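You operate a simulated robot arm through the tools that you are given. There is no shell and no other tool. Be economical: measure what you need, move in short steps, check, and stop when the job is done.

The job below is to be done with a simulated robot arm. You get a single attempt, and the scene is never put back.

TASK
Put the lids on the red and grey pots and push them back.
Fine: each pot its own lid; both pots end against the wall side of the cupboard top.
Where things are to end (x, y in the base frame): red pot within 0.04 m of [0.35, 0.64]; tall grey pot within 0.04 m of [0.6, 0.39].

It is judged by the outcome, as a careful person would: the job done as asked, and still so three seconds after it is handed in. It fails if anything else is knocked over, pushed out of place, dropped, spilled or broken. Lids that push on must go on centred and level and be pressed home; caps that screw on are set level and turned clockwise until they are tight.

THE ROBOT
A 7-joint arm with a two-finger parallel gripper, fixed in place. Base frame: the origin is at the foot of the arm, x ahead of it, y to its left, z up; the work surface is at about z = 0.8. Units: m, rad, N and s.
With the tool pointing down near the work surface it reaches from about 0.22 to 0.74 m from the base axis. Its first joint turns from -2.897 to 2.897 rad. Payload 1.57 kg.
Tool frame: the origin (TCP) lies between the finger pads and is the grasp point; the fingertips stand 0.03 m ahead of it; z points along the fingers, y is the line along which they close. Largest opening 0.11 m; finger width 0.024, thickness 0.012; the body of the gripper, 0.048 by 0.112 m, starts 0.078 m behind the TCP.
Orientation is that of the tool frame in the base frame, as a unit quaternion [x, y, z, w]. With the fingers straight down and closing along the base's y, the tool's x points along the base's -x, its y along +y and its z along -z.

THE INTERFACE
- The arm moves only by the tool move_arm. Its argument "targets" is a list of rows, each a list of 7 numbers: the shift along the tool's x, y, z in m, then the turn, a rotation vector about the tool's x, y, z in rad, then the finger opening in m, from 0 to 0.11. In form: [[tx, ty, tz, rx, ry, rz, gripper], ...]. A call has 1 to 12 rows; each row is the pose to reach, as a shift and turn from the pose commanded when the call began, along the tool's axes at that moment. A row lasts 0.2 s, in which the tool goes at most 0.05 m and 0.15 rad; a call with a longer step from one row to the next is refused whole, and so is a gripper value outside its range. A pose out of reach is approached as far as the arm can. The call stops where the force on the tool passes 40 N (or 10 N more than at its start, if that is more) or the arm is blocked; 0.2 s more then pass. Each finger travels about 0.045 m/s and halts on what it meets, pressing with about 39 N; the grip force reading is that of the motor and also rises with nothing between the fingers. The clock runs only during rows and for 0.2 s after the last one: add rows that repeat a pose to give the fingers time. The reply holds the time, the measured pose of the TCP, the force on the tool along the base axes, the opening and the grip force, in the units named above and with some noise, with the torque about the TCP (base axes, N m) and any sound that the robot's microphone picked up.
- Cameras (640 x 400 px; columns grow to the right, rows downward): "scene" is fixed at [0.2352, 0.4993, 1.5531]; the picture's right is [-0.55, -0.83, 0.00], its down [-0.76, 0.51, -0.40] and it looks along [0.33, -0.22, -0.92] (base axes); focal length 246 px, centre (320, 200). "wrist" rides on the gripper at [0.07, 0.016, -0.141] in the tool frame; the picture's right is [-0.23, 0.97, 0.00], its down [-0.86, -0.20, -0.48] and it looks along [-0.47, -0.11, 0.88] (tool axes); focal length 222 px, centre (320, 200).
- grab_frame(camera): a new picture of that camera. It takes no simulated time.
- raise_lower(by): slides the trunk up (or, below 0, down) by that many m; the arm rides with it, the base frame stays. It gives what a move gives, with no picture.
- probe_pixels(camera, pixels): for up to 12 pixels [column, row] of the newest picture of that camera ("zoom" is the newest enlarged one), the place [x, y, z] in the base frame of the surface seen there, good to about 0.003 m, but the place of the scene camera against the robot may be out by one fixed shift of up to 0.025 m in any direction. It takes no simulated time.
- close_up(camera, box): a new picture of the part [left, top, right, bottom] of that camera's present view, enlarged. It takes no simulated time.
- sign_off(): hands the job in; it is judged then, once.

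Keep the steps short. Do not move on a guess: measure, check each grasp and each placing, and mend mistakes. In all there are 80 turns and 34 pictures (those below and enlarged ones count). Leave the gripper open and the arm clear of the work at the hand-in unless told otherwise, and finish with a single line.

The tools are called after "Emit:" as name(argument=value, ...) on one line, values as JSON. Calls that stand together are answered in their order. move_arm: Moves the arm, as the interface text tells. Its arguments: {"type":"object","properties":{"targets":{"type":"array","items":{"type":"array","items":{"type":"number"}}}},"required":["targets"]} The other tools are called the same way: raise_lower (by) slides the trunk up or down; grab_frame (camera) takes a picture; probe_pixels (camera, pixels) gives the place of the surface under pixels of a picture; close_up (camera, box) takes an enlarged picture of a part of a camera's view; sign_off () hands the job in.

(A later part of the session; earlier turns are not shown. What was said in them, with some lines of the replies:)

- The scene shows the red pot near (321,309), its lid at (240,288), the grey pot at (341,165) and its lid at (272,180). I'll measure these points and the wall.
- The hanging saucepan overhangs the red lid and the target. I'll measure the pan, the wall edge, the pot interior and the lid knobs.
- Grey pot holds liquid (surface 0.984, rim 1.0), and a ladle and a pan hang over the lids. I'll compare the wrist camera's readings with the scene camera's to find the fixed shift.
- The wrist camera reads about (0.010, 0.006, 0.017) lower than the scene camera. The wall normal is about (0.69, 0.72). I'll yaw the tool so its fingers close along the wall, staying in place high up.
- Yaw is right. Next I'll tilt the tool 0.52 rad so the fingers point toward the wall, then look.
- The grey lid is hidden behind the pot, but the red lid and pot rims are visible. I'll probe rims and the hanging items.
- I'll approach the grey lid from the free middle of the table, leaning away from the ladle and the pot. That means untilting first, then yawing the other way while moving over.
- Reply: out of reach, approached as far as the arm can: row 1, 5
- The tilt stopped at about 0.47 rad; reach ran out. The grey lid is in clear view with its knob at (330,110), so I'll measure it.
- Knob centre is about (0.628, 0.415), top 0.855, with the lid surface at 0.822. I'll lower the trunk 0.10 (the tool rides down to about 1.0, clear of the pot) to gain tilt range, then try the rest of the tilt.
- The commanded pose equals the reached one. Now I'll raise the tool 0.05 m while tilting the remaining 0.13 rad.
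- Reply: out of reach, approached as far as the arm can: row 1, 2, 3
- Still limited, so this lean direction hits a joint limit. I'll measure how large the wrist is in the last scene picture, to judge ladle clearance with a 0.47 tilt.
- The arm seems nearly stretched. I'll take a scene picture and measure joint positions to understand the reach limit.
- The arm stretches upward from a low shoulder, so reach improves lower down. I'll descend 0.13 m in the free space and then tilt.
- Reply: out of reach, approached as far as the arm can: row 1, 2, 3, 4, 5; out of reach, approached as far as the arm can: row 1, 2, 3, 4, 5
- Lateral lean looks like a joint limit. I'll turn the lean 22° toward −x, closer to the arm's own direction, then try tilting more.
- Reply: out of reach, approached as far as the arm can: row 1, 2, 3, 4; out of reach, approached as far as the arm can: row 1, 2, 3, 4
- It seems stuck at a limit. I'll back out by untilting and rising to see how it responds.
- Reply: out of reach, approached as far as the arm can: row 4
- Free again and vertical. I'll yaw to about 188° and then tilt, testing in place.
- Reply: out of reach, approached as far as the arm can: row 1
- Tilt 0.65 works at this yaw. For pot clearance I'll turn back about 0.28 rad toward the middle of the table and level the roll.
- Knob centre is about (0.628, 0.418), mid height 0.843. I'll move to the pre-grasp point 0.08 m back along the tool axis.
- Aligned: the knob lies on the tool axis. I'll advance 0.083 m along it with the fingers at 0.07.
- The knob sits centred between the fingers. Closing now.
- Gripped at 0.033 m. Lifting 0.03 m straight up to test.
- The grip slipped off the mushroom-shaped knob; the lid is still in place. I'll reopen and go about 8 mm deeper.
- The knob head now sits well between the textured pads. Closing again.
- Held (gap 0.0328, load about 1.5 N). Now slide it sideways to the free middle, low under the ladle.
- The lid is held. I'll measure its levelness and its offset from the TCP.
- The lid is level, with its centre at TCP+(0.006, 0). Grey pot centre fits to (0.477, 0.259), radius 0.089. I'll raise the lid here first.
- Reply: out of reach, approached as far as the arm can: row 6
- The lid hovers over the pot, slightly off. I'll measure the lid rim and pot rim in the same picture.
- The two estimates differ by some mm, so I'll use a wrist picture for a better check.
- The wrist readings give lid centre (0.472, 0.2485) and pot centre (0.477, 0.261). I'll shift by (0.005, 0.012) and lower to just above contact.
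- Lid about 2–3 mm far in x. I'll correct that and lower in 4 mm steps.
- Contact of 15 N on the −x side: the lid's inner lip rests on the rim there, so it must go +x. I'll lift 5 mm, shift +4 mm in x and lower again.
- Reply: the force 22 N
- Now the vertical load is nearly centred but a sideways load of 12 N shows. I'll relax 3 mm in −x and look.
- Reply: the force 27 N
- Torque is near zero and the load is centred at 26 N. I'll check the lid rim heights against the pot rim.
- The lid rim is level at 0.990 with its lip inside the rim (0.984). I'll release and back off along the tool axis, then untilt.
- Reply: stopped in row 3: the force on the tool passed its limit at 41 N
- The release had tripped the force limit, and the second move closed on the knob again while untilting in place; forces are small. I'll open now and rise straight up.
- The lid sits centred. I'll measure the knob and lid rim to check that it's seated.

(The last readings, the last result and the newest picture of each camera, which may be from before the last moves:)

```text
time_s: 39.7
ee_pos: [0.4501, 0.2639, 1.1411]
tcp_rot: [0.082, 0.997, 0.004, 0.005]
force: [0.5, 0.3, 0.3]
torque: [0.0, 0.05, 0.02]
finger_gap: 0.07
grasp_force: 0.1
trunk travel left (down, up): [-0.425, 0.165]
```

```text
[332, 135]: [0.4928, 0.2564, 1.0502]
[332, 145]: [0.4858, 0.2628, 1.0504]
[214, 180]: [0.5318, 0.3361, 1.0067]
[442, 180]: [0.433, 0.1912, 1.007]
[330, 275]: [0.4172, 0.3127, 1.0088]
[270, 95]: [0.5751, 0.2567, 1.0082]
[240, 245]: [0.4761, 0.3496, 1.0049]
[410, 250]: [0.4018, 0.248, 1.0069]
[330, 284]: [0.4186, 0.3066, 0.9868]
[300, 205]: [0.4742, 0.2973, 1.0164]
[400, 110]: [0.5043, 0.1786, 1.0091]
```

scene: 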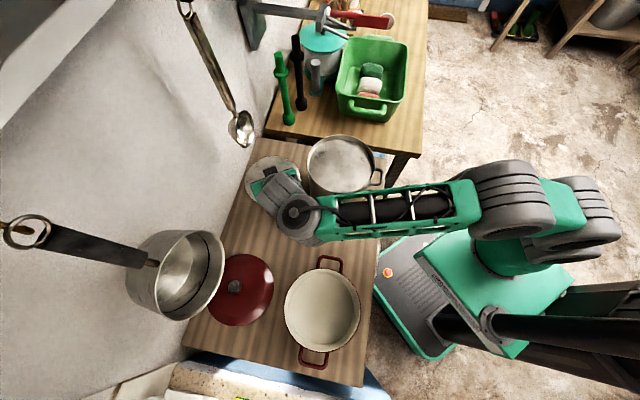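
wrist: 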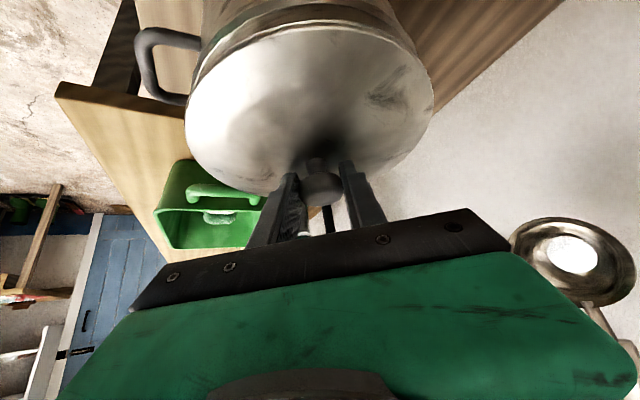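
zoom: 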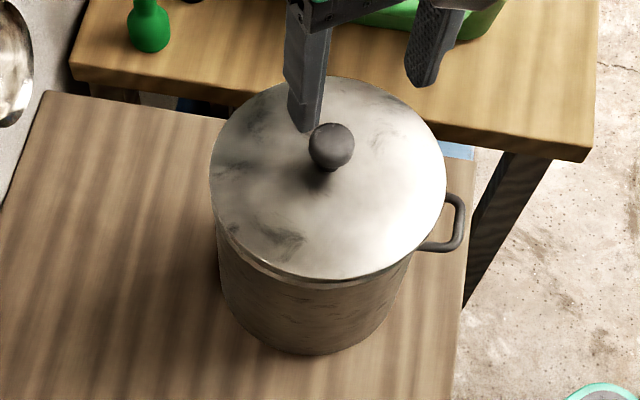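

All level at about 0.990. I'll close the fingers, go above the knob and press the lid home gently.

Emit:
move_arm(targets=[[-0.0293, 0.0008, 0, 0, 0, 0, 0.0], [-0.0293, 0.0008, 0, 0, 0, 0, 0.0], [-0.0293, 0.0008, 0, 0, 0, 0, 0.0], [-0.0293, 0.0008, 0.02, 0, 0, 0, 0.0], [-0.0293, 0.0008, 0.045, 0, 0, 0, 0.0], [-0.0293, 0.0008, 0.067, 0, 0, 0, 0.0]])

Emit:
move_arm(targets=[[0, 0, 0.003, 0, 0, 0, 0.0], [0, 0, 0.006, 0, 0, 0, 0.0], [0, 0, 0.009, 0, 0, 0, 0.0], [0, 0, 0.012, 0, 0, 0, 0.0], [0, 0, 0.014, 0, 0, 0, 0.0]])

```text
time_s: 41.1
ee_pos: [0.4788, 0.2631, 1.0764]
tcp_rot: [0.082, 0.997, 0.003, 0.005]
force: [0.3, -0.7, -0.2]
torque: [0.02, 0.03, -0.01]
finger_gap: 0.0
grasp_force: 21.5
trunk travel left (down, up): [-0.425, 0.165]
```

```text
time_s: 42.3
ee_pos: [0.48, 0.2629, 1.0626]
tcp_rot: [0.082, 0.997, 0.005, 0.008]
force: [-1.3, 0.9, 14.5]
torque: [0.03, 0.22, -0.01]
finger_gap: 0.0
grasp_force: 21.5
trunk travel left (down, up): [-0.425, 0.165]
```

Firm contact at 14 N. Pressing a bit more.

Emit:
move_arm(targets=[[0, 0, 0.002, 0, 0, 0, 0.0], [0, 0, 0.004, 0, 0, 0, 0.0], [0, 0, 0.005, 0, 0, 0, 0.0]])

Emit:
move_arm(targets=[[0, 0, -0.03, 0, 0, 0, 0.0], [0, 0, -0.07, 0, 0, 0, 0.0], [0, 0, -0.11, 0, 0, 0, 0.0]])

```text
time_s: 43.0
ee_pos: [0.4836, 0.2618, 1.063]
tcp_rot: [0.083, 0.996, 0.008, 0.011]
force: [0.1, 1.1, 10.8]
torque: [0.02, 0.1, 0.1]
finger_gap: 0.0
grasp_force: 21.7
trunk travel left (down, up): [-0.425, 0.165]
stopped in row 3: the force on the tool passed its limit at 42 N (the readings are from after the stop); the commanded pose is now the measured one
```

```text
time_s: 43.8
ee_pos: [0.482, 0.2608, 1.1721]
tcp_rot: [0.081, 0.997, 0.005, 0.008]
force: [-0.3, -0.9, 0.4]
torque: [0.04, 0.0, 0.04]
finger_gap: 0.0001
grasp_force: 21.7
trunk travel left (down, up): [-0.425, 0.165]
```

Pressed to 42 N with no further sinking: seated. The grey pot's handle points toward the robot, so I'll measure it in the last wrist picture before planning the push.

Emit:
probe_pixels(camera="wrist", pixels=[[140, 45], [145, 70], [155, 92], [175, 99], [165, 32], [190, 40], [185, 101], [150, 33]])

Emit:
probe_pixels(camera="zoom", pixels=[[459, 205], [456, 235], [440, 247], [425, 247], [450, 197], [455, 242], [300, 330], [250, 300]])

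```text
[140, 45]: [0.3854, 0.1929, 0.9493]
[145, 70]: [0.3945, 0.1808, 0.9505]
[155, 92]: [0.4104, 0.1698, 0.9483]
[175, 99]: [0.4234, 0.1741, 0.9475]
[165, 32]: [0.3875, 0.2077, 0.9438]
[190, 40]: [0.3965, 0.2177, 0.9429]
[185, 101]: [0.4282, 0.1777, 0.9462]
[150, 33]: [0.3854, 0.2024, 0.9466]
```

```text
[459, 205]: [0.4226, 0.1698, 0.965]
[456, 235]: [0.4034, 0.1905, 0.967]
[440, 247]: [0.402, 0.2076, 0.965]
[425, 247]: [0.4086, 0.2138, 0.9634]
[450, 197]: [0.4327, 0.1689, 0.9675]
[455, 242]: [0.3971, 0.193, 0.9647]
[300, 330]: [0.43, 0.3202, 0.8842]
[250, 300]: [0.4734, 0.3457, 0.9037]
```

The handle's top is at z≈0.95 and it is ±25 mm wide. I'll straddle it with open fingers touching the pot body on both sides and push along the wall normal. First, yaw and move behind the pot, staying high.

Emit:
move_arm(targets=[[0.011, -0.016, 0, 0, 0, -0.14, 0.11], [0.022, -0.032, 0, 0, 0, -0.28, 0.11], [0.033, -0.047, 0, 0, 0, -0.42, 0.11], [0.044, -0.063, 0, 0, 0, -0.56, 0.11], [0.055, -0.079, 0, 0, 0, -0.7, 0.11], [0.066, -0.095, 0, 0, 0, -0.84, 0.11], [0.0772, -0.11, 0, 0, 0, -0.983, 0.11], [0.0772, -0.11, 0, 0, 0, -0.983, 0.11]])

```text
time_s: 45.6
ee_pos: [0.3877, 0.1647, 1.168]
tcp_rot: [-0.399, 0.917, 0.001, 0.012]
force: [-0.2, 0.5, -0.4]
torque: [0.0, 0.02, 0.01]
finger_gap: 0.1098
grasp_force: 0.1
trunk travel left (down, up): [-0.425, 0.165]
```

Lined up. Descending to TCP z 0.895.

Emit:
move_arm(targets=[[0, 0, 0.045, 0, 0.024, 0, 0.11], [0, 0, 0.09, 0, 0.024, 0, 0.11], [0, 0, 0.135, 0, 0.024, 0, 0.11], [0, 0, 0.18, 0, 0.024, 0, 0.11], [0, 0, 0.22, 0, 0.024, 0, 0.11], [0, 0, 0.25, 0, 0.024, 0, 0.11], [0, 0, 0.272, 0, 0.024, 0, 0.11]])

Emit:
grab_frame(camera="wrist")

```text
time_s: 47.2
ee_pos: [0.4456, 0.206, 0.9374]
tcp_rot: [-0.397, 0.917, 0.006, -0.016]
force: [1.8, 0.6, 0.3]
torque: [-0.03, 0.13, -0.01]
finger_gap: 0.1101
grasp_force: 0.0
out of reach, approached as far as the arm can: row 4, 5, 6, 7
trunk travel left (down, up): [-0.425, 0.165]
```

```text
9 pictures are left
```

wrist: 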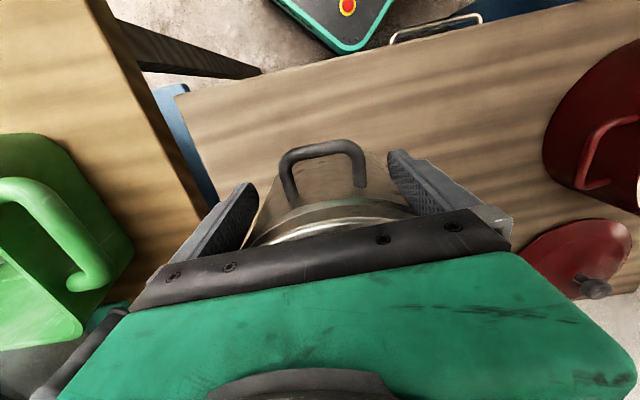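

The arm ran out of range and drifted 5 cm toward the pot, touching it lightly. I'll back off and up, then use the trunk to descend instead.

Emit:
move_arm(targets=[[0.02, 0, -0.03, 0, 0.02, 0, 0.11], [0.04, 0, -0.07, 0, 0.02, 0, 0.11], [0.06, 0, -0.11, 0, 0.02, 0, 0.11], [0.08, 0, -0.15, 0, 0.02, 0, 0.11], [0.08, 0, -0.2, 0, 0.02, 0, 0.11]])

Emit:
close_up(camera="scene", box=[230, 100, 430, 240])

```text
time_s: 48.4
ee_pos: [0.3352, 0.1102, 1.0982]
tcp_rot: [-0.398, 0.917, -0.008, -0.01]
force: [-0.5, -0.1, 0.4]
torque: [0.02, -0.05, -0.01]
finger_gap: 0.1098
grasp_force: 0.1
out of reach, approached as far as the arm can: row 1, 2
trunk travel left (down, up): [-0.425, 0.165]
```

```text
2.86 times, centred on (330, 170) of scene
```

zoom: 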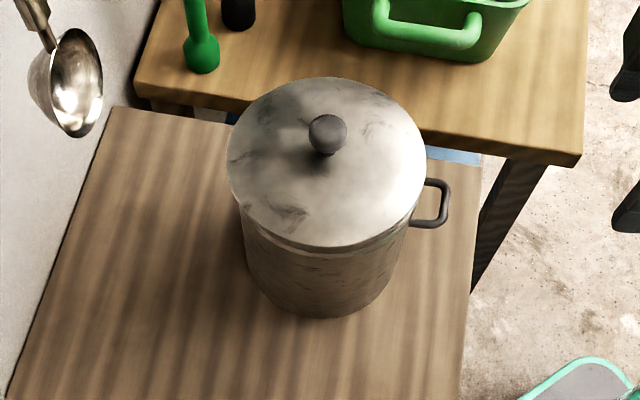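

The lid is fine; the pot moved a little. I'll measure its new place.

Emit:
probe_pixels(camera="zoom", pixels=[[327, 128], [231, 150], [422, 165], [320, 244], [325, 80], [250, 215], [395, 222], [260, 96], [395, 110], [445, 205]])

```text
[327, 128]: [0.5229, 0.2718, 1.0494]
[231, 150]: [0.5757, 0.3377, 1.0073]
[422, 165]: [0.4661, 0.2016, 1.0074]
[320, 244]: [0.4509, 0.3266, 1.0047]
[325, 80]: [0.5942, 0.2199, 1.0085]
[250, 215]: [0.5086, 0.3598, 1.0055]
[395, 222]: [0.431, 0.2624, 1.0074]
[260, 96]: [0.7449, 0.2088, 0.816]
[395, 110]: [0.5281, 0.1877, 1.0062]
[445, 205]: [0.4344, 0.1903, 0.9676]
```

New pot centre is about (0.511, 0.271), so it must go (0.089, 0.12) further. I'll position behind it at z 1.10, then lower by trunk.

Emit:
move_arm(targets=[[-0.037, -0.0064, 0, 0, -0.026, 0, 0.11], [-0.074, -0.0129, 0, 0, -0.026, 0, 0.11], [-0.111, -0.0193, 0, 0, -0.026, 0, 0.11], [-0.111, -0.0193, 0, 0, -0.026, 0, 0.11]])

Emit:
raise_lower(by=-0.1)

```text
time_s: 49.4
ee_pos: [0.4254, 0.1816, 1.0945]
tcp_rot: [-0.398, 0.917, -0.003, 0.002]
force: [-0.5, -0.9, -0.6]
torque: [-0.01, 0.01, 0.03]
finger_gap: 0.1098
grasp_force: 0.0
trunk travel left (down, up): [-0.425, 0.165]
```

```text
time_s: 50.7
ee_pos: [0.426, 0.1803, 0.9943]
tcp_rot: [-0.397, 0.918, -0.003, 0.003]
force: [-0.7, -0.2, 0.1]
torque: [0.0, 0.01, 0.0]
finger_gap: 0.11
grasp_force: 0.0
trunk travel left (down, up): [-0.325, 0.265]
```

Works. Another 0.10 down to z≈0.894.

Emit:
raise_lower(by=-0.098)

Emit:
grab_frame(camera="wrist")

```text
time_s: 52.0
ee_pos: [0.4276, 0.1816, 0.906]
tcp_rot: [-0.397, 0.918, -0.003, 0.015]
force: [-0.8, -1.0, 9.7]
torque: [0.47, -0.26, 0.01]
finger_gap: 0.11
grasp_force: 0.1
trunk travel left (down, up): [-0.227, 0.363]
stopped: the force on the tool passed its limit at 44 N (the readings are from after the stop); the commanded pose is now the measured one
```

```text
7 pictures are left
```

wrist: 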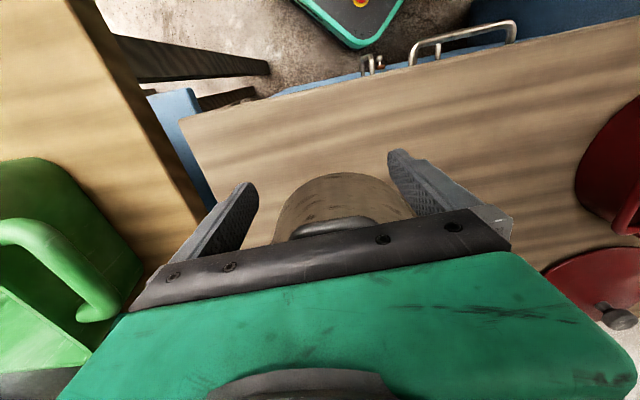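

Something touched at 44 N. I'll probe the picture to see what is under the palm, around (335,225).

Emit:
probe_pixels(camera="wrist", pixels=[[335, 224], [310, 228], [360, 218], [340, 190], [330, 178], [290, 195], [400, 195], [385, 212], [345, 215], [275, 240], [300, 240], [470, 215]])

Emit:
close_up(camera="scene", box=[230, 100, 430, 240])

```text
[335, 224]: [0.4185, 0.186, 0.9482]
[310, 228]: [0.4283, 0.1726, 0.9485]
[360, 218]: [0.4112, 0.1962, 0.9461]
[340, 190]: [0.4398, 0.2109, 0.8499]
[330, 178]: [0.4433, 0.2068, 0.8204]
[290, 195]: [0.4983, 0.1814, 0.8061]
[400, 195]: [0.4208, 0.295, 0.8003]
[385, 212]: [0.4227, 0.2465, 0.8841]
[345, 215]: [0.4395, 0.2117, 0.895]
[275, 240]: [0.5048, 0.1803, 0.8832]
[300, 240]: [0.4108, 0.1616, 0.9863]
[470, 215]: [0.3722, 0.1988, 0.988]
```

```text
2.86 times, centred on (330, 170) of scene
```

zoom: 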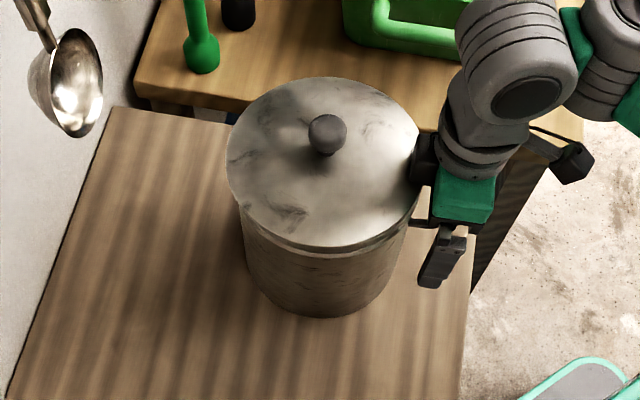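

A dark block on the wrist's far side rested on the lid edge. The lid still looks seated, and the handle is clear under the palm. I'll raise 0.027 m by trunk so that block clears the lid; pushing at that height worked gently before.

Emit:
raise_lower(by=0.027)

Emit:
probe_pixels(camera="zoom", pixels=[[327, 128], [231, 150], [320, 244], [325, 80], [250, 215], [395, 222], [405, 120], [425, 155], [425, 180], [418, 165], [460, 200], [330, 250]])

```text
time_s: 52.7
ee_pos: [0.4268, 0.182, 0.9301]
tcp_rot: [-0.397, 0.918, -0.002, 0.012]
force: [-0.8, -0.1, -0.3]
torque: [-0.02, 0.02, 0.02]
finger_gap: 0.1099
grasp_force: 0.2
trunk travel left (down, up): [-0.254, 0.336]
```

```text
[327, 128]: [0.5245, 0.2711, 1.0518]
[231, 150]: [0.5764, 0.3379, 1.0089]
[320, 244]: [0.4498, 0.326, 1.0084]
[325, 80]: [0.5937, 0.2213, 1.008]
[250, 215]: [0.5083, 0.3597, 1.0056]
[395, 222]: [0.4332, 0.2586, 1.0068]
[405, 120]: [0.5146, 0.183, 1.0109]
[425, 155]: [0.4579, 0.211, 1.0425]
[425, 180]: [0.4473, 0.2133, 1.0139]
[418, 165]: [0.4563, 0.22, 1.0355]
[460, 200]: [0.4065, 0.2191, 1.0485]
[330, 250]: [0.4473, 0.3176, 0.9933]
```

Clear now, pot and lid unchanged. Pushing slowly along the line to the target, first 0.096 m.

Emit:
move_arm(targets=[[-0.008, 0.0007, 0.0002, 0, 0, 0, 0.11], [-0.016, 0.0014, 0.0004, 0, 0, 0, 0.11], [-0.024, 0.0021, 0.0006, 0, 0, 0, 0.11], [-0.032, 0.0028, 0.0008, 0, 0, 0, 0.11], [-0.04, 0.0034, 0.001, 0, 0, 0, 0.11], [-0.048, 0.0041, 0.0012, 0, 0, 0, 0.11], [-0.056, 0.0048, 0.0014, 0, 0, 0, 0.11], [-0.064, 0.0055, 0.0016, 0, 0, 0, 0.11], [-0.072, 0.0062, 0.0018, 0, 0, 0, 0.11], [-0.08, 0.0069, 0.002, 0, 0, 0, 0.11], [-0.088, 0.0076, 0.0022, 0, 0, 0, 0.11], [-0.096, 0.0083, 0.0024, 0, 0, 0, 0.11]])

```text
time_s: 55.3
ee_pos: [0.4852, 0.257, 0.9297]
tcp_rot: [-0.397, 0.918, -0.002, 0.012]
force: [-0.6, -1.0, 0.9]
torque: [0.06, 0.0, -0.06]
finger_gap: 0.1102
grasp_force: 0.1
trunk travel left (down, up): [-0.254, 0.336]
```

Little load read. One close-up to check how the pot follows.

Emit:
close_up(camera="scene", box=[200, 100, 400, 240])

Emit:
probe_pixels(camera="zoom", pixels=[[330, 90], [250, 130], [320, 200], [340, 60], [300, 190], [260, 160], [380, 80], [300, 120]])

```text
2.86 times, centred on (300, 170) of scene
```

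zoom: 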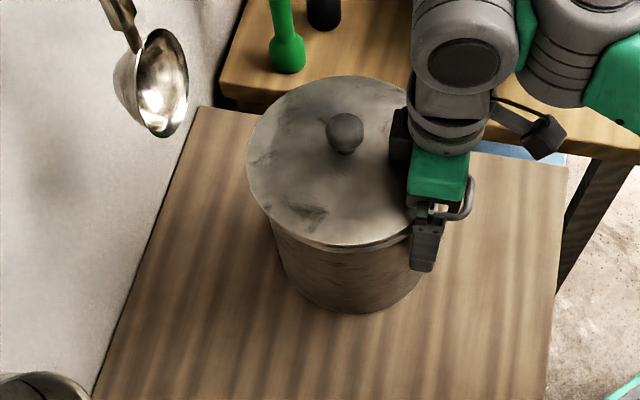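

```text
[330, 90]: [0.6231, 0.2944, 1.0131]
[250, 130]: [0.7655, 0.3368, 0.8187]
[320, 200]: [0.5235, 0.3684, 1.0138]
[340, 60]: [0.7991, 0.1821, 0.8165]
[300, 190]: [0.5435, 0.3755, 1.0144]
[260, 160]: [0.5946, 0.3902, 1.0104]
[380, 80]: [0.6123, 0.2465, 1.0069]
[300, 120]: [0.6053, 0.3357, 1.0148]
```

The pot follows well. Measuring its centre.

Emit:
probe_pixels(camera="zoom", pixels=[[345, 130], [345, 125], [249, 165], [335, 244], [350, 79], [270, 215], [285, 96], [390, 235]])

```text
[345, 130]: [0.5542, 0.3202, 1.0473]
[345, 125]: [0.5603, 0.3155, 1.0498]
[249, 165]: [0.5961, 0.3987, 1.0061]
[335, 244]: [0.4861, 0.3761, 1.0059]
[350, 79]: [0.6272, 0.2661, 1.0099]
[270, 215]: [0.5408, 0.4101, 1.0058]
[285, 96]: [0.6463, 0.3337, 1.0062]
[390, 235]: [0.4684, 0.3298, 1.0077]
```

Pot at about (0.5465, 0.3175) after camera correction; remaining (0.0535, 0.0725). Continuing the slow push.

Emit:
move_arm(targets=[[-0.008, 0.001, 0.0002, 0, 0, 0, 0.11], [-0.016, 0.002, 0.0004, 0, 0, 0, 0.11], [-0.024, 0.003, 0.0006, 0, 0, 0, 0.11], [-0.032, 0.004, 0.0008, 0, 0, 0, 0.11], [-0.04, 0.005, 0.001, 0, 0, 0, 0.11], [-0.048, 0.006, 0.0012, 0, 0, 0, 0.11], [-0.056, 0.007, 0.0014, 0, 0, 0, 0.11], [-0.064, 0.008, 0.0016, 0, 0, 0, 0.11], [-0.072, 0.009, 0.0018, 0, 0, 0, 0.11], [-0.08, 0.01, 0.002, 0, 0, 0, 0.11], [-0.0895, 0.0107, 0.0022, 0, 0, 0, 0.11]])

```text
time_s: 57.7
ee_pos: [0.5394, 0.3293, 0.9287]
tcp_rot: [-0.398, 0.917, -0.002, 0.012]
force: [-0.6, -1.9, -0.1]
torque: [0.1, -0.06, -0.02]
finger_gap: 0.1101
grasp_force: 0.1
trunk travel left (down, up): [-0.254, 0.336]
```

The pot should be at about (0.601, 0.390). Backing the fingers straight off, then raising by trunk.

Emit:
move_arm(targets=[[0.01, 0, 0, 0, 0, 0, 0.11], [0.03, 0, 0, 0, 0, 0, 0.11], [0.06, 0, 0, 0, 0, 0, 0.11], [0.09, 0, 0, 0, 0, 0, 0.11], [0.09, 0, 0, 0, 0, 0, 0.11]])

Emit:
raise_lower(by=0.17)

```text
time_s: 58.9
ee_pos: [0.4777, 0.2628, 0.9271]
tcp_rot: [-0.397, 0.918, -0.002, 0.012]
force: [0.4, -0.8, -0.4]
torque: [0.01, 0.01, 0.0]
finger_gap: 0.11
grasp_force: 0.0
trunk travel left (down, up): [-0.254, 0.336]
```

```text
time_s: 60.9
ee_pos: [0.4784, 0.2634, 1.0964]
tcp_rot: [-0.397, 0.918, -0.002, 0.013]
force: [-1.2, 0.3, 0.5]
torque: [-0.01, -0.05, 0.0]
finger_gap: 0.1099
grasp_force: 0.0
trunk travel left (down, up): [-0.424, 0.166]
```

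Now yaw the tool to about 255° and move over the middle toward the red lid, upright, for a measuring picture.

Emit:
move_arm(targets=[[-0.013, 0.03, -0.02, 0, 0, -0.06, 0.11], [-0.026, 0.06, -0.04, 0, 0, -0.12, 0.11], [-0.039, 0.09, -0.054, 0, 0, -0.18, 0.11], [-0.053, 0.12, -0.054, 0, 0, -0.24, 0.11], [-0.066, 0.15, -0.054, 0, 0, -0.3, 0.11], [-0.079, 0.18, -0.054, 0, 0, -0.36, 0.11], [-0.092, 0.21, -0.054, 0, 0, -0.42, 0.11], [-0.1056, 0.2408, -0.054, 0, 0, -0.49, 0.11], [-0.1056, 0.2408, -0.054, 0, 0, -0.49, 0.11]])

Emit:
grab_frame(camera="wrist")

```text
time_s: 62.6
ee_pos: [0.3809, 0.4903, 1.1466]
tcp_rot: [-0.592, 0.806, -0.002, 0.019]
force: [10.8, 13.8, -22.3]
torque: [-0.2, 0.3, 0.06]
finger_gap: 0.11
grasp_force: 0.1
out of reach, approached as far as the arm can: row 8
trunk travel left (down, up): [-0.424, 0.166]
stopped in row 8: the force on the tool passed its limit at 81 N (the readings are from after the stop); the commanded pose is now the measured one
```

```text
4 pictures are left
```

wrist: 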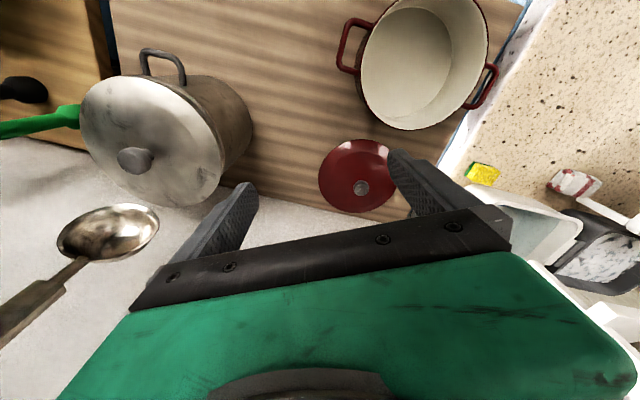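

Something resisted at 81 N. I'll back off the way I came, and use this picture to measure.

Emit:
move_arm(targets=[[0.005, -0.02, 0, 0, 0, 0, 0.11], [0.01, -0.04, 0, 0, 0, 0, 0.11]])

Emit:
probe_pixels(camera="wrist", pixels=[[361, 187], [354, 187], [368, 187], [361, 181], [319, 180], [358, 140], [345, 210], [330, 155], [385, 145], [135, 158], [82, 120], [222, 165]])

Emit:
probe_pixels(camera="wrist", pixels=[[363, 60], [372, 100], [400, 127], [440, 122], [478, 75], [487, 35], [475, 5], [370, 30], [345, 40], [490, 85], [320, 195], [160, 200]])

Emit:
grab_frame(camera="scene")

```text
time_s: 62.9
ee_pos: [0.3851, 0.4899, 1.1477]
tcp_rot: [-0.59, 0.807, -0.001, 0.021]
force: [6.6, 8.8, -14.0]
torque: [-0.21, 0.2, 0.07]
finger_gap: 0.1098
grasp_force: 0.1
trunk travel left (down, up): [-0.424, 0.166]
stopped in row 1: the force on the tool passed its limit at 65 N (the readings are from after the stop); the commanded pose is now the measured one
```

```text
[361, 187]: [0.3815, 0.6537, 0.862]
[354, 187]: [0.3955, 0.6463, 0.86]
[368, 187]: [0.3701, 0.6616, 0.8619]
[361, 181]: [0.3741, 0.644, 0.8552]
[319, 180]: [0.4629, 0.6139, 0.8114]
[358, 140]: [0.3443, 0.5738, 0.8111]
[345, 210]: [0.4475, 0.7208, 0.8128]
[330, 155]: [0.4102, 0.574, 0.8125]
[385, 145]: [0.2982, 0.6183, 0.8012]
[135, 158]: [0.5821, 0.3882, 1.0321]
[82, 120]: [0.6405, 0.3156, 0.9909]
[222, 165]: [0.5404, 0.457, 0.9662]
```

```text
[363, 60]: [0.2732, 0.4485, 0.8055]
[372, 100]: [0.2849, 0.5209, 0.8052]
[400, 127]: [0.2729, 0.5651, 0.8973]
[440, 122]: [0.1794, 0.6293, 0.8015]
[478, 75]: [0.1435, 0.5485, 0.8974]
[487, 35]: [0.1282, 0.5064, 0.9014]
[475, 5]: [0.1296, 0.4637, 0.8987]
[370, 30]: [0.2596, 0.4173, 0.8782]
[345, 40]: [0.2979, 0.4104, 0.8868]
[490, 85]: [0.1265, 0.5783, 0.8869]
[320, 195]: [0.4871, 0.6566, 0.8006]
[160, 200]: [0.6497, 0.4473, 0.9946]
```

```text
3 pictures are left
```

scene: 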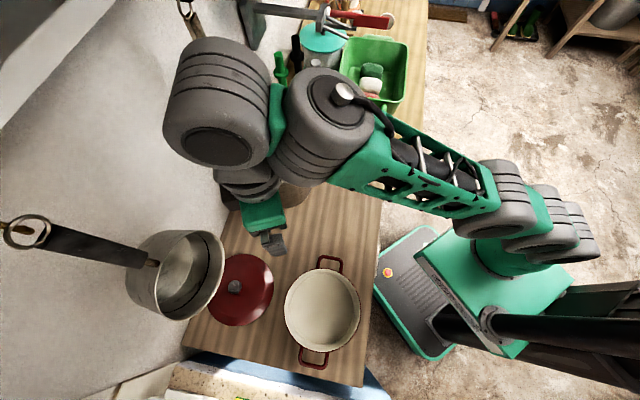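

The push on the hand is outward and downward, which suggests the hand touches its own forearm in this folded pose. I'll ease straight down, into free space.

Emit:
move_arm(targets=[[0, 0, 0.01, 0, 0, 0, 0.11], [0, 0, 0.02, 0, 0, 0, 0.11], [0, 0, 0.03, 0, 0, 0, 0.11]])

Emit:
probe_pixels(camera="scene", pixels=[[215, 100], [190, 60], [245, 160], [260, 215], [330, 110], [300, 160], [275, 100], [215, 150], [240, 185], [300, 190], [60, 60], [140, 120]])

```text
time_s: 63.7
ee_pos: [0.3854, 0.4911, 1.1167]
tcp_rot: [-0.59, 0.807, 0.0, 0.019]
force: [1.2, 0.0, 0.2]
torque: [-0.02, -0.01, 0.01]
finger_gap: 0.1101
grasp_force: 0.1
trunk travel left (down, up): [-0.424, 0.166]
```

```text
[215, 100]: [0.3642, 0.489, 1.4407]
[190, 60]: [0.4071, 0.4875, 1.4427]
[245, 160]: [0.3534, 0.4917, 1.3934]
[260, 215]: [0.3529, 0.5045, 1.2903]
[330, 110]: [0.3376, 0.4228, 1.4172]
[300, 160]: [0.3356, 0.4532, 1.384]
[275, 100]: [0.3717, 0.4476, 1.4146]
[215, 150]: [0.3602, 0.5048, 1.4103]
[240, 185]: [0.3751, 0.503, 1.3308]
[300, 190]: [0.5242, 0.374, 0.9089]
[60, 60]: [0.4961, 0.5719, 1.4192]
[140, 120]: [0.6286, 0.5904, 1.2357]
```

Free again. Red knob is at (0.383, 0.652), top 0.862; red pot centre (0.2165, 0.4935), rim 0.898. I'll go lower first, then tilt 0.5 rad.

Emit:
move_arm(targets=[[0, 0, 0.035, 0, 0, 0, 0.11], [0, 0, 0.07, 0, 0, 0, 0.11], [0, 0, 0.105, 0, 0, 0, 0.11]])

Emit:
move_arm(targets=[[0, 0, 0, 0, -0.12, 0, 0.11], [0, 0, 0, 0, -0.24, 0, 0.11], [0, 0, 0, 0, -0.36, 0, 0.11], [0, 0, 0, 0, -0.48, 0, 0.11], [0, 0, 0, 0, -0.55, 0, 0.11], [0, 0, 0, 0, -0.55, 0, 0.11]])

```text
time_s: 64.5
ee_pos: [0.3894, 0.4911, 1.0143]
tcp_rot: [-0.59, 0.807, 0.0, 0.021]
force: [-0.2, -1.0, -0.1]
torque: [0.01, 0.0, 0.02]
finger_gap: 0.11
grasp_force: 0.0
trunk travel left (down, up): [-0.424, 0.166]
```

```text
time_s: 65.9
ee_pos: [0.3889, 0.4943, 1.0122]
tcp_rot: [-0.568, 0.771, 0.159, 0.238]
force: [0.1, 0.5, 0.6]
torque: [0.02, 0.0, 0.01]
finger_gap: 0.11
grasp_force: 0.0
out of reach, approached as far as the arm can: row 2
trunk travel left (down, up): [-0.424, 0.166]
```

Before the grasp I need the red lid's dome height around the knob, from the last scene picture.

Emit:
probe_pixels(camera="scene", pixels=[[245, 290], [250, 288], [260, 285], [242, 283], [238, 297], [234, 276], [234, 283], [234, 287], [230, 288], [238, 290], [229, 297], [255, 305]])

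Emit:
close_up(camera="wrist", box=[220, 60, 460, 220])

```text
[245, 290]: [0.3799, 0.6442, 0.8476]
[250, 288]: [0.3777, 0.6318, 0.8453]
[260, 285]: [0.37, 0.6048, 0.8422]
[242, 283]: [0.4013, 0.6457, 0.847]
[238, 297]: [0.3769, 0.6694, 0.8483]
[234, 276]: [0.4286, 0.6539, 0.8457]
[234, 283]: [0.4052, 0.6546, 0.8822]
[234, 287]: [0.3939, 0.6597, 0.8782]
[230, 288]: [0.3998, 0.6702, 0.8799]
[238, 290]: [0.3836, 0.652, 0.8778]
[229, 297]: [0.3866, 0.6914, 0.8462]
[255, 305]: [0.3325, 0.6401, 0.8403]
```

```text
2.50 times, centred on (340, 140) of wrist
```

zoom: 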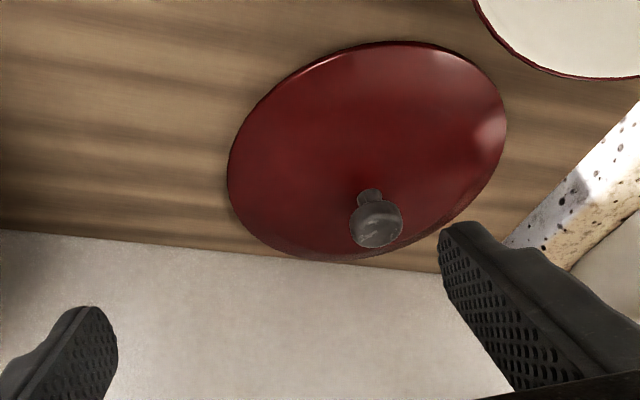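

The dome is 0.8305 at the knob, so the knob has the same shape as the grey one. Moving to the pre-grasp point 0.08 m back along the tool axis.

Emit:
move_arm(targets=[[-0.0097, 0.0145, 0.0307, 0, 0, 0, 0.1], [-0.0193, 0.029, 0.0613, 0, 0, 0, 0.09], [-0.029, 0.0435, 0.092, 0, 0, 0, 0.08], [-0.0386, 0.058, 0.1226, 0, 0, 0, 0.07], [-0.0386, 0.058, 0.1226, 0, 0, 0, 0.07]])

```text
time_s: 67.1
ee_pos: [0.3664, 0.6055, 0.9279]
tcp_rot: [-0.568, 0.772, 0.159, 0.238]
force: [0.5, -0.1, 0.8]
torque: [-0.05, -0.04, -0.01]
finger_gap: 0.07
grasp_force: 0.1
trunk travel left (down, up): [-0.424, 0.166]
```

On line. Advancing 0.079 m.

Emit:
move_arm(targets=[[0, 0, 0.02, 0, 0, 0, 0.07], [0, 0, 0.04, 0, 0, 0, 0.07], [0, 0, 0.06, 0, 0, 0, 0.07], [-0.0006, 0.0004, 0.0791, 0, 0, 0, 0.07], [-0.0006, 0.0004, 0.0791, 0, 0, 0, 0.07]])

Emit:
move_arm(targets=[[0, 0, 0, 0, 0, 0, 0.0], [0, 0, 0, 0, 0, 0, 0.0], [0, 0, 0, 0, 0, 0, 0.0], [0, 0, 0, 0, 0, 0, 0.0], [0, 0, 0, 0, 0, 0, 0.0]])

```text
time_s: 68.3
ee_pos: [0.3796, 0.6462, 0.8632]
tcp_rot: [-0.568, 0.772, 0.159, 0.237]
force: [0.3, 0.2, 0.6]
torque: [0.01, 0.0, 0.01]
finger_gap: 0.0699
grasp_force: 0.2
trunk travel left (down, up): [-0.424, 0.166]
```

```text
time_s: 69.5
ee_pos: [0.3795, 0.6465, 0.8643]
tcp_rot: [-0.568, 0.771, 0.159, 0.239]
force: [-0.7, -0.4, 0.2]
torque: [0.08, 0.26, -0.02]
finger_gap: 0.0332
grasp_force: 39.0
trunk travel left (down, up): [-0.424, 0.166]
```

Gripped at 0.033. Test lift of 0.02 m.

Emit:
move_arm(targets=[[-0.0028, 0, -0.0042, 0, 0, 0, 0.0], [-0.0055, 0, -0.0083, 0, 0, 0, 0.0], [-0.0083, 0, -0.0125, 0, 0, 0, 0.0], [-0.011, -0.0005, -0.0167, 0, 0, 0, 0.0]])

```text
time_s: 70.5
ee_pos: [0.3809, 0.646, 0.8836]
tcp_rot: [-0.567, 0.772, 0.159, 0.239]
force: [0.3, -0.4, -1.0]
torque: [0.0, -0.01, 0.02]
finger_gap: 0.0328
grasp_force: 37.9
trunk travel left (down, up): [-0.424, 0.166]
```

Held. Moving the lid low toward the free middle, then lifting to z≈0.99.

Emit:
move_arm(targets=[[0.02, -0.02, -0.0155, 0, 0, 0, 0.0], [0.04, -0.04, -0.031, 0, 0, 0, 0.0], [0.06, -0.06, -0.0465, 0, 0, 0, 0.0], [0.0797, -0.0796, -0.0618, 0, 0, 0, 0.0], [0.061, -0.0805, -0.0896, 0, 0, 0, 0.0], [0.043, -0.0813, -0.1174, 0, 0, 0, 0.0], [0.0249, -0.0821, -0.1452, 0, 0, 0, 0.0], [0.0249, -0.0821, -0.1452, 0, 0, 0, 0.0]])

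```text
time_s: 72.3
ee_pos: [0.4258, 0.5266, 0.9914]
tcp_rot: [-0.568, 0.772, 0.159, 0.237]
force: [0.5, 0.2, -2.9]
torque: [-0.03, 0.03, 0.0]
finger_gap: 0.033
grasp_force: 39.2
trunk travel left (down, up): [-0.424, 0.166]
```

Load 2.9 N, still held. Moving over the red pot.

Emit:
move_arm(targets=[[0.0136, 0.0318, -0.0099, 0, 0, 0, 0.0], [0.0271, 0.0637, -0.0198, 0, 0, 0, 0.0], [0.0407, 0.0955, -0.0297, 0, 0, 0, 0.0], [0.0543, 0.1273, -0.0395, 0, 0, 0, 0.0], [0.0678, 0.1592, -0.0494, 0, 0, 0, 0.0], [0.0814, 0.191, -0.0593, 0, 0, 0, 0.0], [0.0814, 0.191, -0.0593, 0, 0, 0, 0.0]])

```text
time_s: 73.9
ee_pos: [0.2129, 0.4888, 0.9919]
tcp_rot: [-0.567, 0.772, 0.16, 0.239]
force: [-0.1, -0.5, -2.6]
torque: [-0.06, -0.01, -0.01]
finger_gap: 0.033
grasp_force: 38.5
trunk travel left (down, up): [-0.424, 0.166]
```

Right over the pot. Lowering to just above contact (0.966), then in 2 mm steps.

Emit:
move_arm(targets=[[0.0071, 0.0003, 0.0108, 0, 0, 0, 0.0], [0.0142, 0.0007, 0.0217, 0, 0, 0, 0.0], [0.0153, 0.0007, 0.0234, 0, 0, 0, 0.0], [0.0164, 0.0007, 0.025, 0, 0, 0, 0.0], [0.0175, 0.0007, 0.0267, 0, 0, 0, 0.0], [0.0186, 0.0007, 0.0284, 0, 0, 0, 0.0]])

```text
time_s: 75.3
ee_pos: [0.2142, 0.4895, 0.9631]
tcp_rot: [-0.567, 0.771, 0.161, 0.241]
force: [0.5, -2.3, 11.8]
torque: [0.93, 0.21, 0.05]
finger_gap: 0.0329
grasp_force: 38.6
trunk travel left (down, up): [-0.424, 0.166]
```

Contact on the +y side (about 0.08 m out), so the lid must go −y. Lift 4 mm, shift −4 mm in y, lower again.

Emit:
move_arm(targets=[[-0.003, -0.0001, -0.0045, 0, 0, 0, 0.0], [0.0, -0.0023, -0.0064, 0, 0, 0, 0.0], [0.0, -0.0023, -0.0064, 0, 0, 0, 0.0], [0.0015, -0.0022, -0.0041, 0, 0, 0, 0.0], [0.003, -0.0022, -0.0019, 0, 0, 0, 0.0]])

```text
time_s: 76.5
ee_pos: [0.215, 0.4853, 0.9623]
tcp_rot: [-0.568, 0.771, 0.161, 0.24]
force: [-2.2, -1.9, 6.0]
torque: [0.42, -0.3, -0.03]
finger_gap: 0.033
grasp_force: 39.2
trunk travel left (down, up): [-0.424, 0.166]
```

Lighter now, contact toward (+x,+y). Another small shift of (−2, −3) mm.

Emit:
move_arm(targets=[[-0.002, 0, -0.003, 0, 0, 0, 0.0], [0.0009, 0.001, -0.0049, 0, 0, 0, 0.0], [0.0018, 0.001, -0.0036, 0, 0, 0, 0.0], [0.0035, 0.001, -0.0011, 0, 0, 0, 0.0], [0.0045, 0.001, 0.0006, 0, 0, 0, 0.0]])

```text
time_s: 77.7
ee_pos: [0.2126, 0.4816, 0.958]
tcp_rot: [-0.567, 0.772, 0.159, 0.239]
force: [0.0, -0.2, 6.3]
torque: [0.1, 0.7, -0.01]
finger_gap: 0.0329
grasp_force: 38.6
trunk travel left (down, up): [-0.424, 0.166]
```

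It dropped 4 mm; it now bears on the −x side. Small +x shift of 2 mm and slightly down.

Emit:
move_arm(targets=[[-0.0005, -0.0019, 0.0004, 0, 0, 0, 0.0], [0.0006, -0.0019, 0.0021, 0, 0, 0, 0.0], [0.0012, -0.0019, 0.003, 0, 0, 0, 0.0]])

```text
time_s: 78.5
ee_pos: [0.2129, 0.4821, 0.9564]
tcp_rot: [-0.568, 0.771, 0.161, 0.24]
force: [-5.6, -1.4, 16.8]
torque: [-0.27, 0.67, 0.0]
finger_gap: 0.0333
grasp_force: 39.5
trunk travel left (down, up): [-0.424, 0.166]
```

Load is centred (offset ≤ 2 cm) and sideways motion is blocked, so the lip is inside. Releasing.

Emit:
move_arm(targets=[[0.0005, 0, -0.002, 0, 0, 0, 0.04], [0.0005, 0, -0.002, 0, 0, 0, 0.06], [0.0005, 0, -0.002, 0, 0, 0, 0.075], [0.0005, 0, -0.002, 0, 0, 0, 0.075]])

Emit:
move_arm(targets=[[0, 0, 0, 0, 0, 0, 0.075], [0, 0, -0.02, 0, 0, 0, 0.075], [0, 0, -0.05, 0, 0, 0, 0.075], [0, 0, -0.085, 0, 0, 0, 0.06], [0, 0, -0.085, 0, 0, 0, 0.03], [0, 0, -0.085, 0, 0, 0, 0.0]])

```text
time_s: 79.5
ee_pos: [0.2131, 0.477, 0.9543]
tcp_rot: [-0.568, 0.771, 0.16, 0.238]
force: [-0.6, -2.2, 9.5]
torque: [0.07, 0.3, 0.13]
finger_gap: 0.0748
grasp_force: 0.1
trunk travel left (down, up): [-0.424, 0.166]
```

```text
time_s: 80.9
ee_pos: [0.198, 0.4371, 1.0266]
tcp_rot: [-0.568, 0.772, 0.159, 0.239]
force: [-0.4, -0.5, 0.6]
torque: [-0.02, 0.02, 0.0]
finger_gap: 0.0098
grasp_force: 0.1
trunk travel left (down, up): [-0.424, 0.166]
```

Released and clear. Now untilt while moving above the red knob, to press it home.

Emit:
move_arm(targets=[[0, 0, 0, 0, 0.12, 0, 0.0], [-0.011, -0.0005, 0.007, 0, 0.24, 0, 0.0], [-0.022, -0.001, 0.015, 0, 0.36, 0, 0.0], [-0.034, -0.0015, 0.022, 0, 0.48, 0, 0.0], [-0.0452, -0.0021, 0.0297, 0, 0.586, 0, 0.0], [-0.0452, -0.0021, 0.0297, 0, 0.586, 0, 0.0]])

Emit:
close_up(camera="scene", box=[220, 240, 400, 380])

```text
time_s: 82.3
ee_pos: [0.2157, 0.4869, 1.026]
tcp_rot: [-0.59, 0.807, -0.012, 0.005]
force: [-0.4, 0.6, -1.0]
torque: [-0.03, -0.02, -0.01]
finger_gap: 0.0
grasp_force: 21.4
trunk travel left (down, up): [-0.424, 0.166]
```

```text
2.86 times, centred on (310, 310) of scene
```

zoom: 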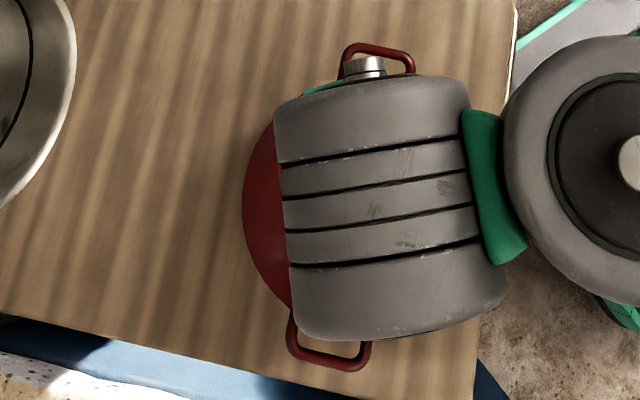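

The arm hides most of it; I'll probe the visible rim and handles for level and position, and press in small steps meanwhile.

Emit:
probe_pixels(camera="zoom", pixels=[[247, 200], [258, 155], [262, 255], [275, 220], [280, 290], [345, 60], [410, 65], [290, 325], [365, 350], [335, 366], [378, 46], [270, 200]])

Emit:
move_arm(targets=[[0, 0, 0.02, 0, 0, 0, 0.0], [0, 0, 0.035, 0, 0, 0, 0.0], [0, 0, 0.039, 0, 0, 0, 0.0], [0, 0, 0.042, 0, 0, 0, 0.0], [0, 0, 0.045, 0, 0, 0, 0.0], [0, 0, 0.047, 0, 0, 0, 0.0]])

```text
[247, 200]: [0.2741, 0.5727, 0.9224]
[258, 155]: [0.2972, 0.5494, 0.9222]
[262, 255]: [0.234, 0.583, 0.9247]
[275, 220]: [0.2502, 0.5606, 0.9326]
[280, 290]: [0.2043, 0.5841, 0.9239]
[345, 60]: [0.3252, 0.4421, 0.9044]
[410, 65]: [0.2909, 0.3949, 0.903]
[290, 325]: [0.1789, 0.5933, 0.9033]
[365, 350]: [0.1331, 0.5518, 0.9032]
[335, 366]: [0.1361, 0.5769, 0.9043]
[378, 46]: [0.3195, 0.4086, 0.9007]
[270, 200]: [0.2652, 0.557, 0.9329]
```

```text
time_s: 83.7
ee_pos: [0.2176, 0.4858, 0.9854]
tcp_rot: [-0.589, 0.808, -0.007, 0.01]
force: [2.6, 2.7, 40.3]
torque: [0.03, 0.07, 0.07]
finger_gap: 0.0
grasp_force: 21.0
trunk travel left (down, up): [-0.424, 0.166]
```

Pressed to 40 N with no tipping torque; the knob top held at 0.955 and the visible rim is level at about 0.906. Now rise, and move behind the red pot (robot side) while yawing to 229° and opening the fingers.

Emit:
move_arm(targets=[[0, 0, -0.04, 0, 0, 0, 0.0], [0, 0, -0.08, 0, 0, 0, 0.02], [0.02, 0.01, -0.095, 0, 0, 0.07, 0.04], [0.04, 0.02, -0.095, 0, 0, 0.14, 0.06], [0.06, 0.03, -0.095, 0, 0, 0.21, 0.08], [0.08, 0.04, -0.095, 0, 0, 0.28, 0.1], [0.1, 0.05, -0.095, 0, 0, 0.35, 0.11], [0.1195, 0.0593, -0.095, 0, 0, 0.41, 0.11], [0.1195, 0.0593, -0.095, 0, 0, 0.41, 0.11]])

```text
time_s: 85.7
ee_pos: [0.122, 0.3908, 1.0735]
tcp_rot: [-0.413, 0.91, -0.011, 0.007]
force: [-0.1, -0.4, -0.4]
torque: [0.05, 0.01, -0.05]
finger_gap: 0.1098
grasp_force: 0.0
trunk travel left (down, up): [-0.424, 0.166]
```

In place. Tilting 0.3 rad (to keep the wrist clear of the hanging pan later), then lowering by trunk.

Emit:
move_arm(targets=[[0, 0, 0, 0, -0.1, 0, 0.11], [0, 0, 0, 0, -0.2, 0, 0.11], [0, 0, 0, 0, -0.3, 0, 0.11], [0, 0, 0, 0, -0.3, 0, 0.11]])

Emit:
raise_lower(by=-0.12)

```text
time_s: 86.7
ee_pos: [0.1225, 0.3923, 1.0728]
tcp_rot: [-0.41, 0.899, 0.052, 0.144]
force: [0.9, -1.0, 0.0]
torque: [0.06, -0.03, -0.02]
finger_gap: 0.1101
grasp_force: 0.0
trunk travel left (down, up): [-0.424, 0.166]
```

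```text
time_s: 88.2
ee_pos: [0.1217, 0.3925, 0.9527]
tcp_rot: [-0.409, 0.9, 0.051, 0.144]
force: [0.2, 0.2, -0.3]
torque: [0.02, 0.01, 0.03]
finger_gap: 0.1101
grasp_force: 0.1
trunk travel left (down, up): [-0.304, 0.286]
```

Clear. Lowering another 0.075 m and taking the last-but-needed wrist look at lid and pot.

Emit:
raise_lower(by=-0.075)

```text
time_s: 89.3
ee_pos: [0.1224, 0.3917, 0.8784]
tcp_rot: [-0.41, 0.899, 0.051, 0.144]
force: [-0.2, -0.1, 0.1]
torque: [-0.03, -0.02, -0.04]
finger_gap: 0.1102
grasp_force: 0.0
trunk travel left (down, up): [-0.229, 0.361]
```

Geometry is set. Pushing slowly along the line to the target, first half.

Emit:
move_arm(targets=[[-0.0096, -0.0003, 0.003, 0, 0, 0, 0.11], [-0.0193, -0.0006, 0.0061, 0, 0, 0, 0.11], [-0.0289, -0.001, 0.0091, 0, 0, 0, 0.11], [-0.0385, -0.0013, 0.0122, 0, 0, 0, 0.11], [-0.0481, -0.0016, 0.0152, 0, 0, 0, 0.11], [-0.0578, -0.0019, 0.0183, 0, 0, 0, 0.11], [-0.0674, -0.0022, 0.0213, 0, 0, 0, 0.11], [-0.077, -0.0026, 0.0244, 0, 0, 0, 0.11], [-0.0866, -0.0029, 0.0274, 0, 0, 0, 0.11], [-0.0963, -0.0032, 0.0305, 0, 0, 0, 0.11], [-0.1059, -0.0035, 0.0335, 0, 0, 0, 0.11], [-0.1155, -0.0038, 0.0366, 0, 0, 0, 0.11]])

```text
time_s: 91.9
ee_pos: [0.2055, 0.4811, 0.8784]
tcp_rot: [-0.41, 0.899, 0.051, 0.144]
force: [-2.1, -2.9, 0.6]
torque: [0.0, 0.01, -0.02]
finger_gap: 0.1099
grasp_force: 0.1
trunk travel left (down, up): [-0.229, 0.361]
5 turns are left
```

Symmetric push load (3.6 N). Second half to the target.

Emit:
move_arm(targets=[[-0.0096, -0.0003, 0.003, 0, 0, 0, 0.11], [-0.0193, -0.0006, 0.0061, 0, 0, 0, 0.11], [-0.0289, -0.001, 0.0091, 0, 0, 0, 0.11], [-0.0385, -0.0013, 0.0122, 0, 0, 0, 0.11], [-0.0481, -0.0016, 0.0152, 0, 0, 0, 0.11], [-0.0578, -0.0019, 0.0183, 0, 0, 0, 0.11], [-0.0674, -0.0022, 0.0213, 0, 0, 0, 0.11], [-0.077, -0.0026, 0.0244, 0, 0, 0, 0.11], [-0.0866, -0.0029, 0.0274, 0, 0, 0, 0.11], [-0.0963, -0.0032, 0.0305, 0, 0, 0, 0.11], [-0.1059, -0.0035, 0.0335, 0, 0, 0, 0.11], [-0.1155, -0.0038, 0.0366, 0, 0, 0, 0.11]])

```text
time_s: 94.5
ee_pos: [0.2874, 0.5694, 0.8781]
tcp_rot: [-0.409, 0.9, 0.051, 0.143]
force: [-2.6, -1.9, 0.7]
torque: [-0.01, 0.06, 0.06]
finger_gap: 0.11
grasp_force: 0.1
trunk travel left (down, up): [-0.229, 0.361]
4 turns are left
```

Arrived. Backing straight off 0.10 m and taking the last picture to check.

Emit:
move_arm(targets=[[0.01, 0, -0.003, 0, 0, 0, 0.11], [0.03, 0, -0.0095, 0, 0, 0, 0.11], [0.06, 0, -0.019, 0, 0, 0, 0.11], [0.1, 0, -0.0317, 0, 0, 0, 0.11], [0.1, 0, -0.0317, 0, 0, 0, 0.11]])

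Emit:
grab_frame(camera="scene")

Emit:
probe_pixels(camera="scene", pixels=[[255, 275], [265, 285], [270, 300], [275, 310], [260, 320], [245, 330], [280, 290], [250, 300], [270, 174], [245, 180], [298, 182], [271, 200]])

```text
time_s: 95.7
ee_pos: [0.2209, 0.491, 0.8768]
tcp_rot: [-0.409, 0.899, 0.052, 0.144]
force: [-0.1, 0.6, 0.0]
torque: [-0.02, 0.01, 0.0]
finger_gap: 0.1101
grasp_force: 0.0
trunk travel left (down, up): [-0.229, 0.361]
```

```text
0 pictures are left
```

scene: 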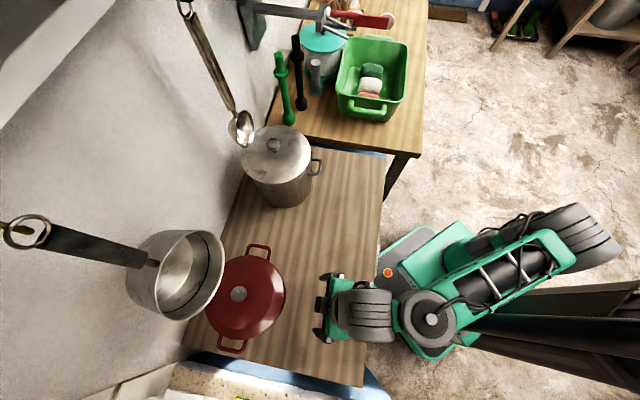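

```text
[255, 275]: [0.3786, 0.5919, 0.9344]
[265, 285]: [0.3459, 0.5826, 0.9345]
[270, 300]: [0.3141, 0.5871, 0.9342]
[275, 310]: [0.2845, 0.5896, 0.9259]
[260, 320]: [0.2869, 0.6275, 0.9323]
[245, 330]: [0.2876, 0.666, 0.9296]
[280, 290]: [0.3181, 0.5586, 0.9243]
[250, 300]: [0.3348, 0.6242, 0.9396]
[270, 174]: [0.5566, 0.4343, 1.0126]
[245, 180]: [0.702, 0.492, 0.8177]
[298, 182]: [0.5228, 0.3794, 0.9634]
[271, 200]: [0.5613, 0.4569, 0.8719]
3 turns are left
```

Both pots look in place with level lids. One more probe of rims and knobs for positions.

Emit:
probe_pixels(camera="scene", pixels=[[238, 294], [283, 290], [278, 312], [255, 258], [240, 335], [214, 318], [273, 145], [310, 153], [244, 158], [275, 127], [285, 180], [262, 337]])

```text
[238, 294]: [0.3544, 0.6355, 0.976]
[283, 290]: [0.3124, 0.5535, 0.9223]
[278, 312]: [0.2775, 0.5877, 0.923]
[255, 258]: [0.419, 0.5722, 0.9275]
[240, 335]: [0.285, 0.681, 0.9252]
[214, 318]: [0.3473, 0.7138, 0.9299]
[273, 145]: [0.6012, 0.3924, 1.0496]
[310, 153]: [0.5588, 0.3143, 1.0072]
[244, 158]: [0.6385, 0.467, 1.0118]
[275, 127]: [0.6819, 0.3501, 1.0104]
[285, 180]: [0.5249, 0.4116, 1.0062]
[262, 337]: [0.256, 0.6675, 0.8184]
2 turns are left
```

Red pot is at about (0.344, 0.629) and grey at about (0.590, 0.387), both within tolerance, with lid rims level all round. Raising the arm clear.

Emit:
raise_lower(by=0.12)

```text
time_s: 97.2
ee_pos: [0.2188, 0.4907, 0.9973]
tcp_rot: [-0.409, 0.9, 0.051, 0.144]
force: [0.8, 1.2, 0.0]
torque: [0.03, 0.0, 0.02]
finger_gap: 0.1099
grasp_force: 0.1
trunk travel left (down, up): [-0.349, 0.241]
1 turns are left
```

The arm is clear and the gripper is open. Handing in.

Emit:
sign_off()

```text
The job is handed in.
```

Both lids are on their own pots and pressed home, and both pots are pushed back to the wall side within tolerance: red at about (0.344, 0.629), grey at about (0.590, 0.387).
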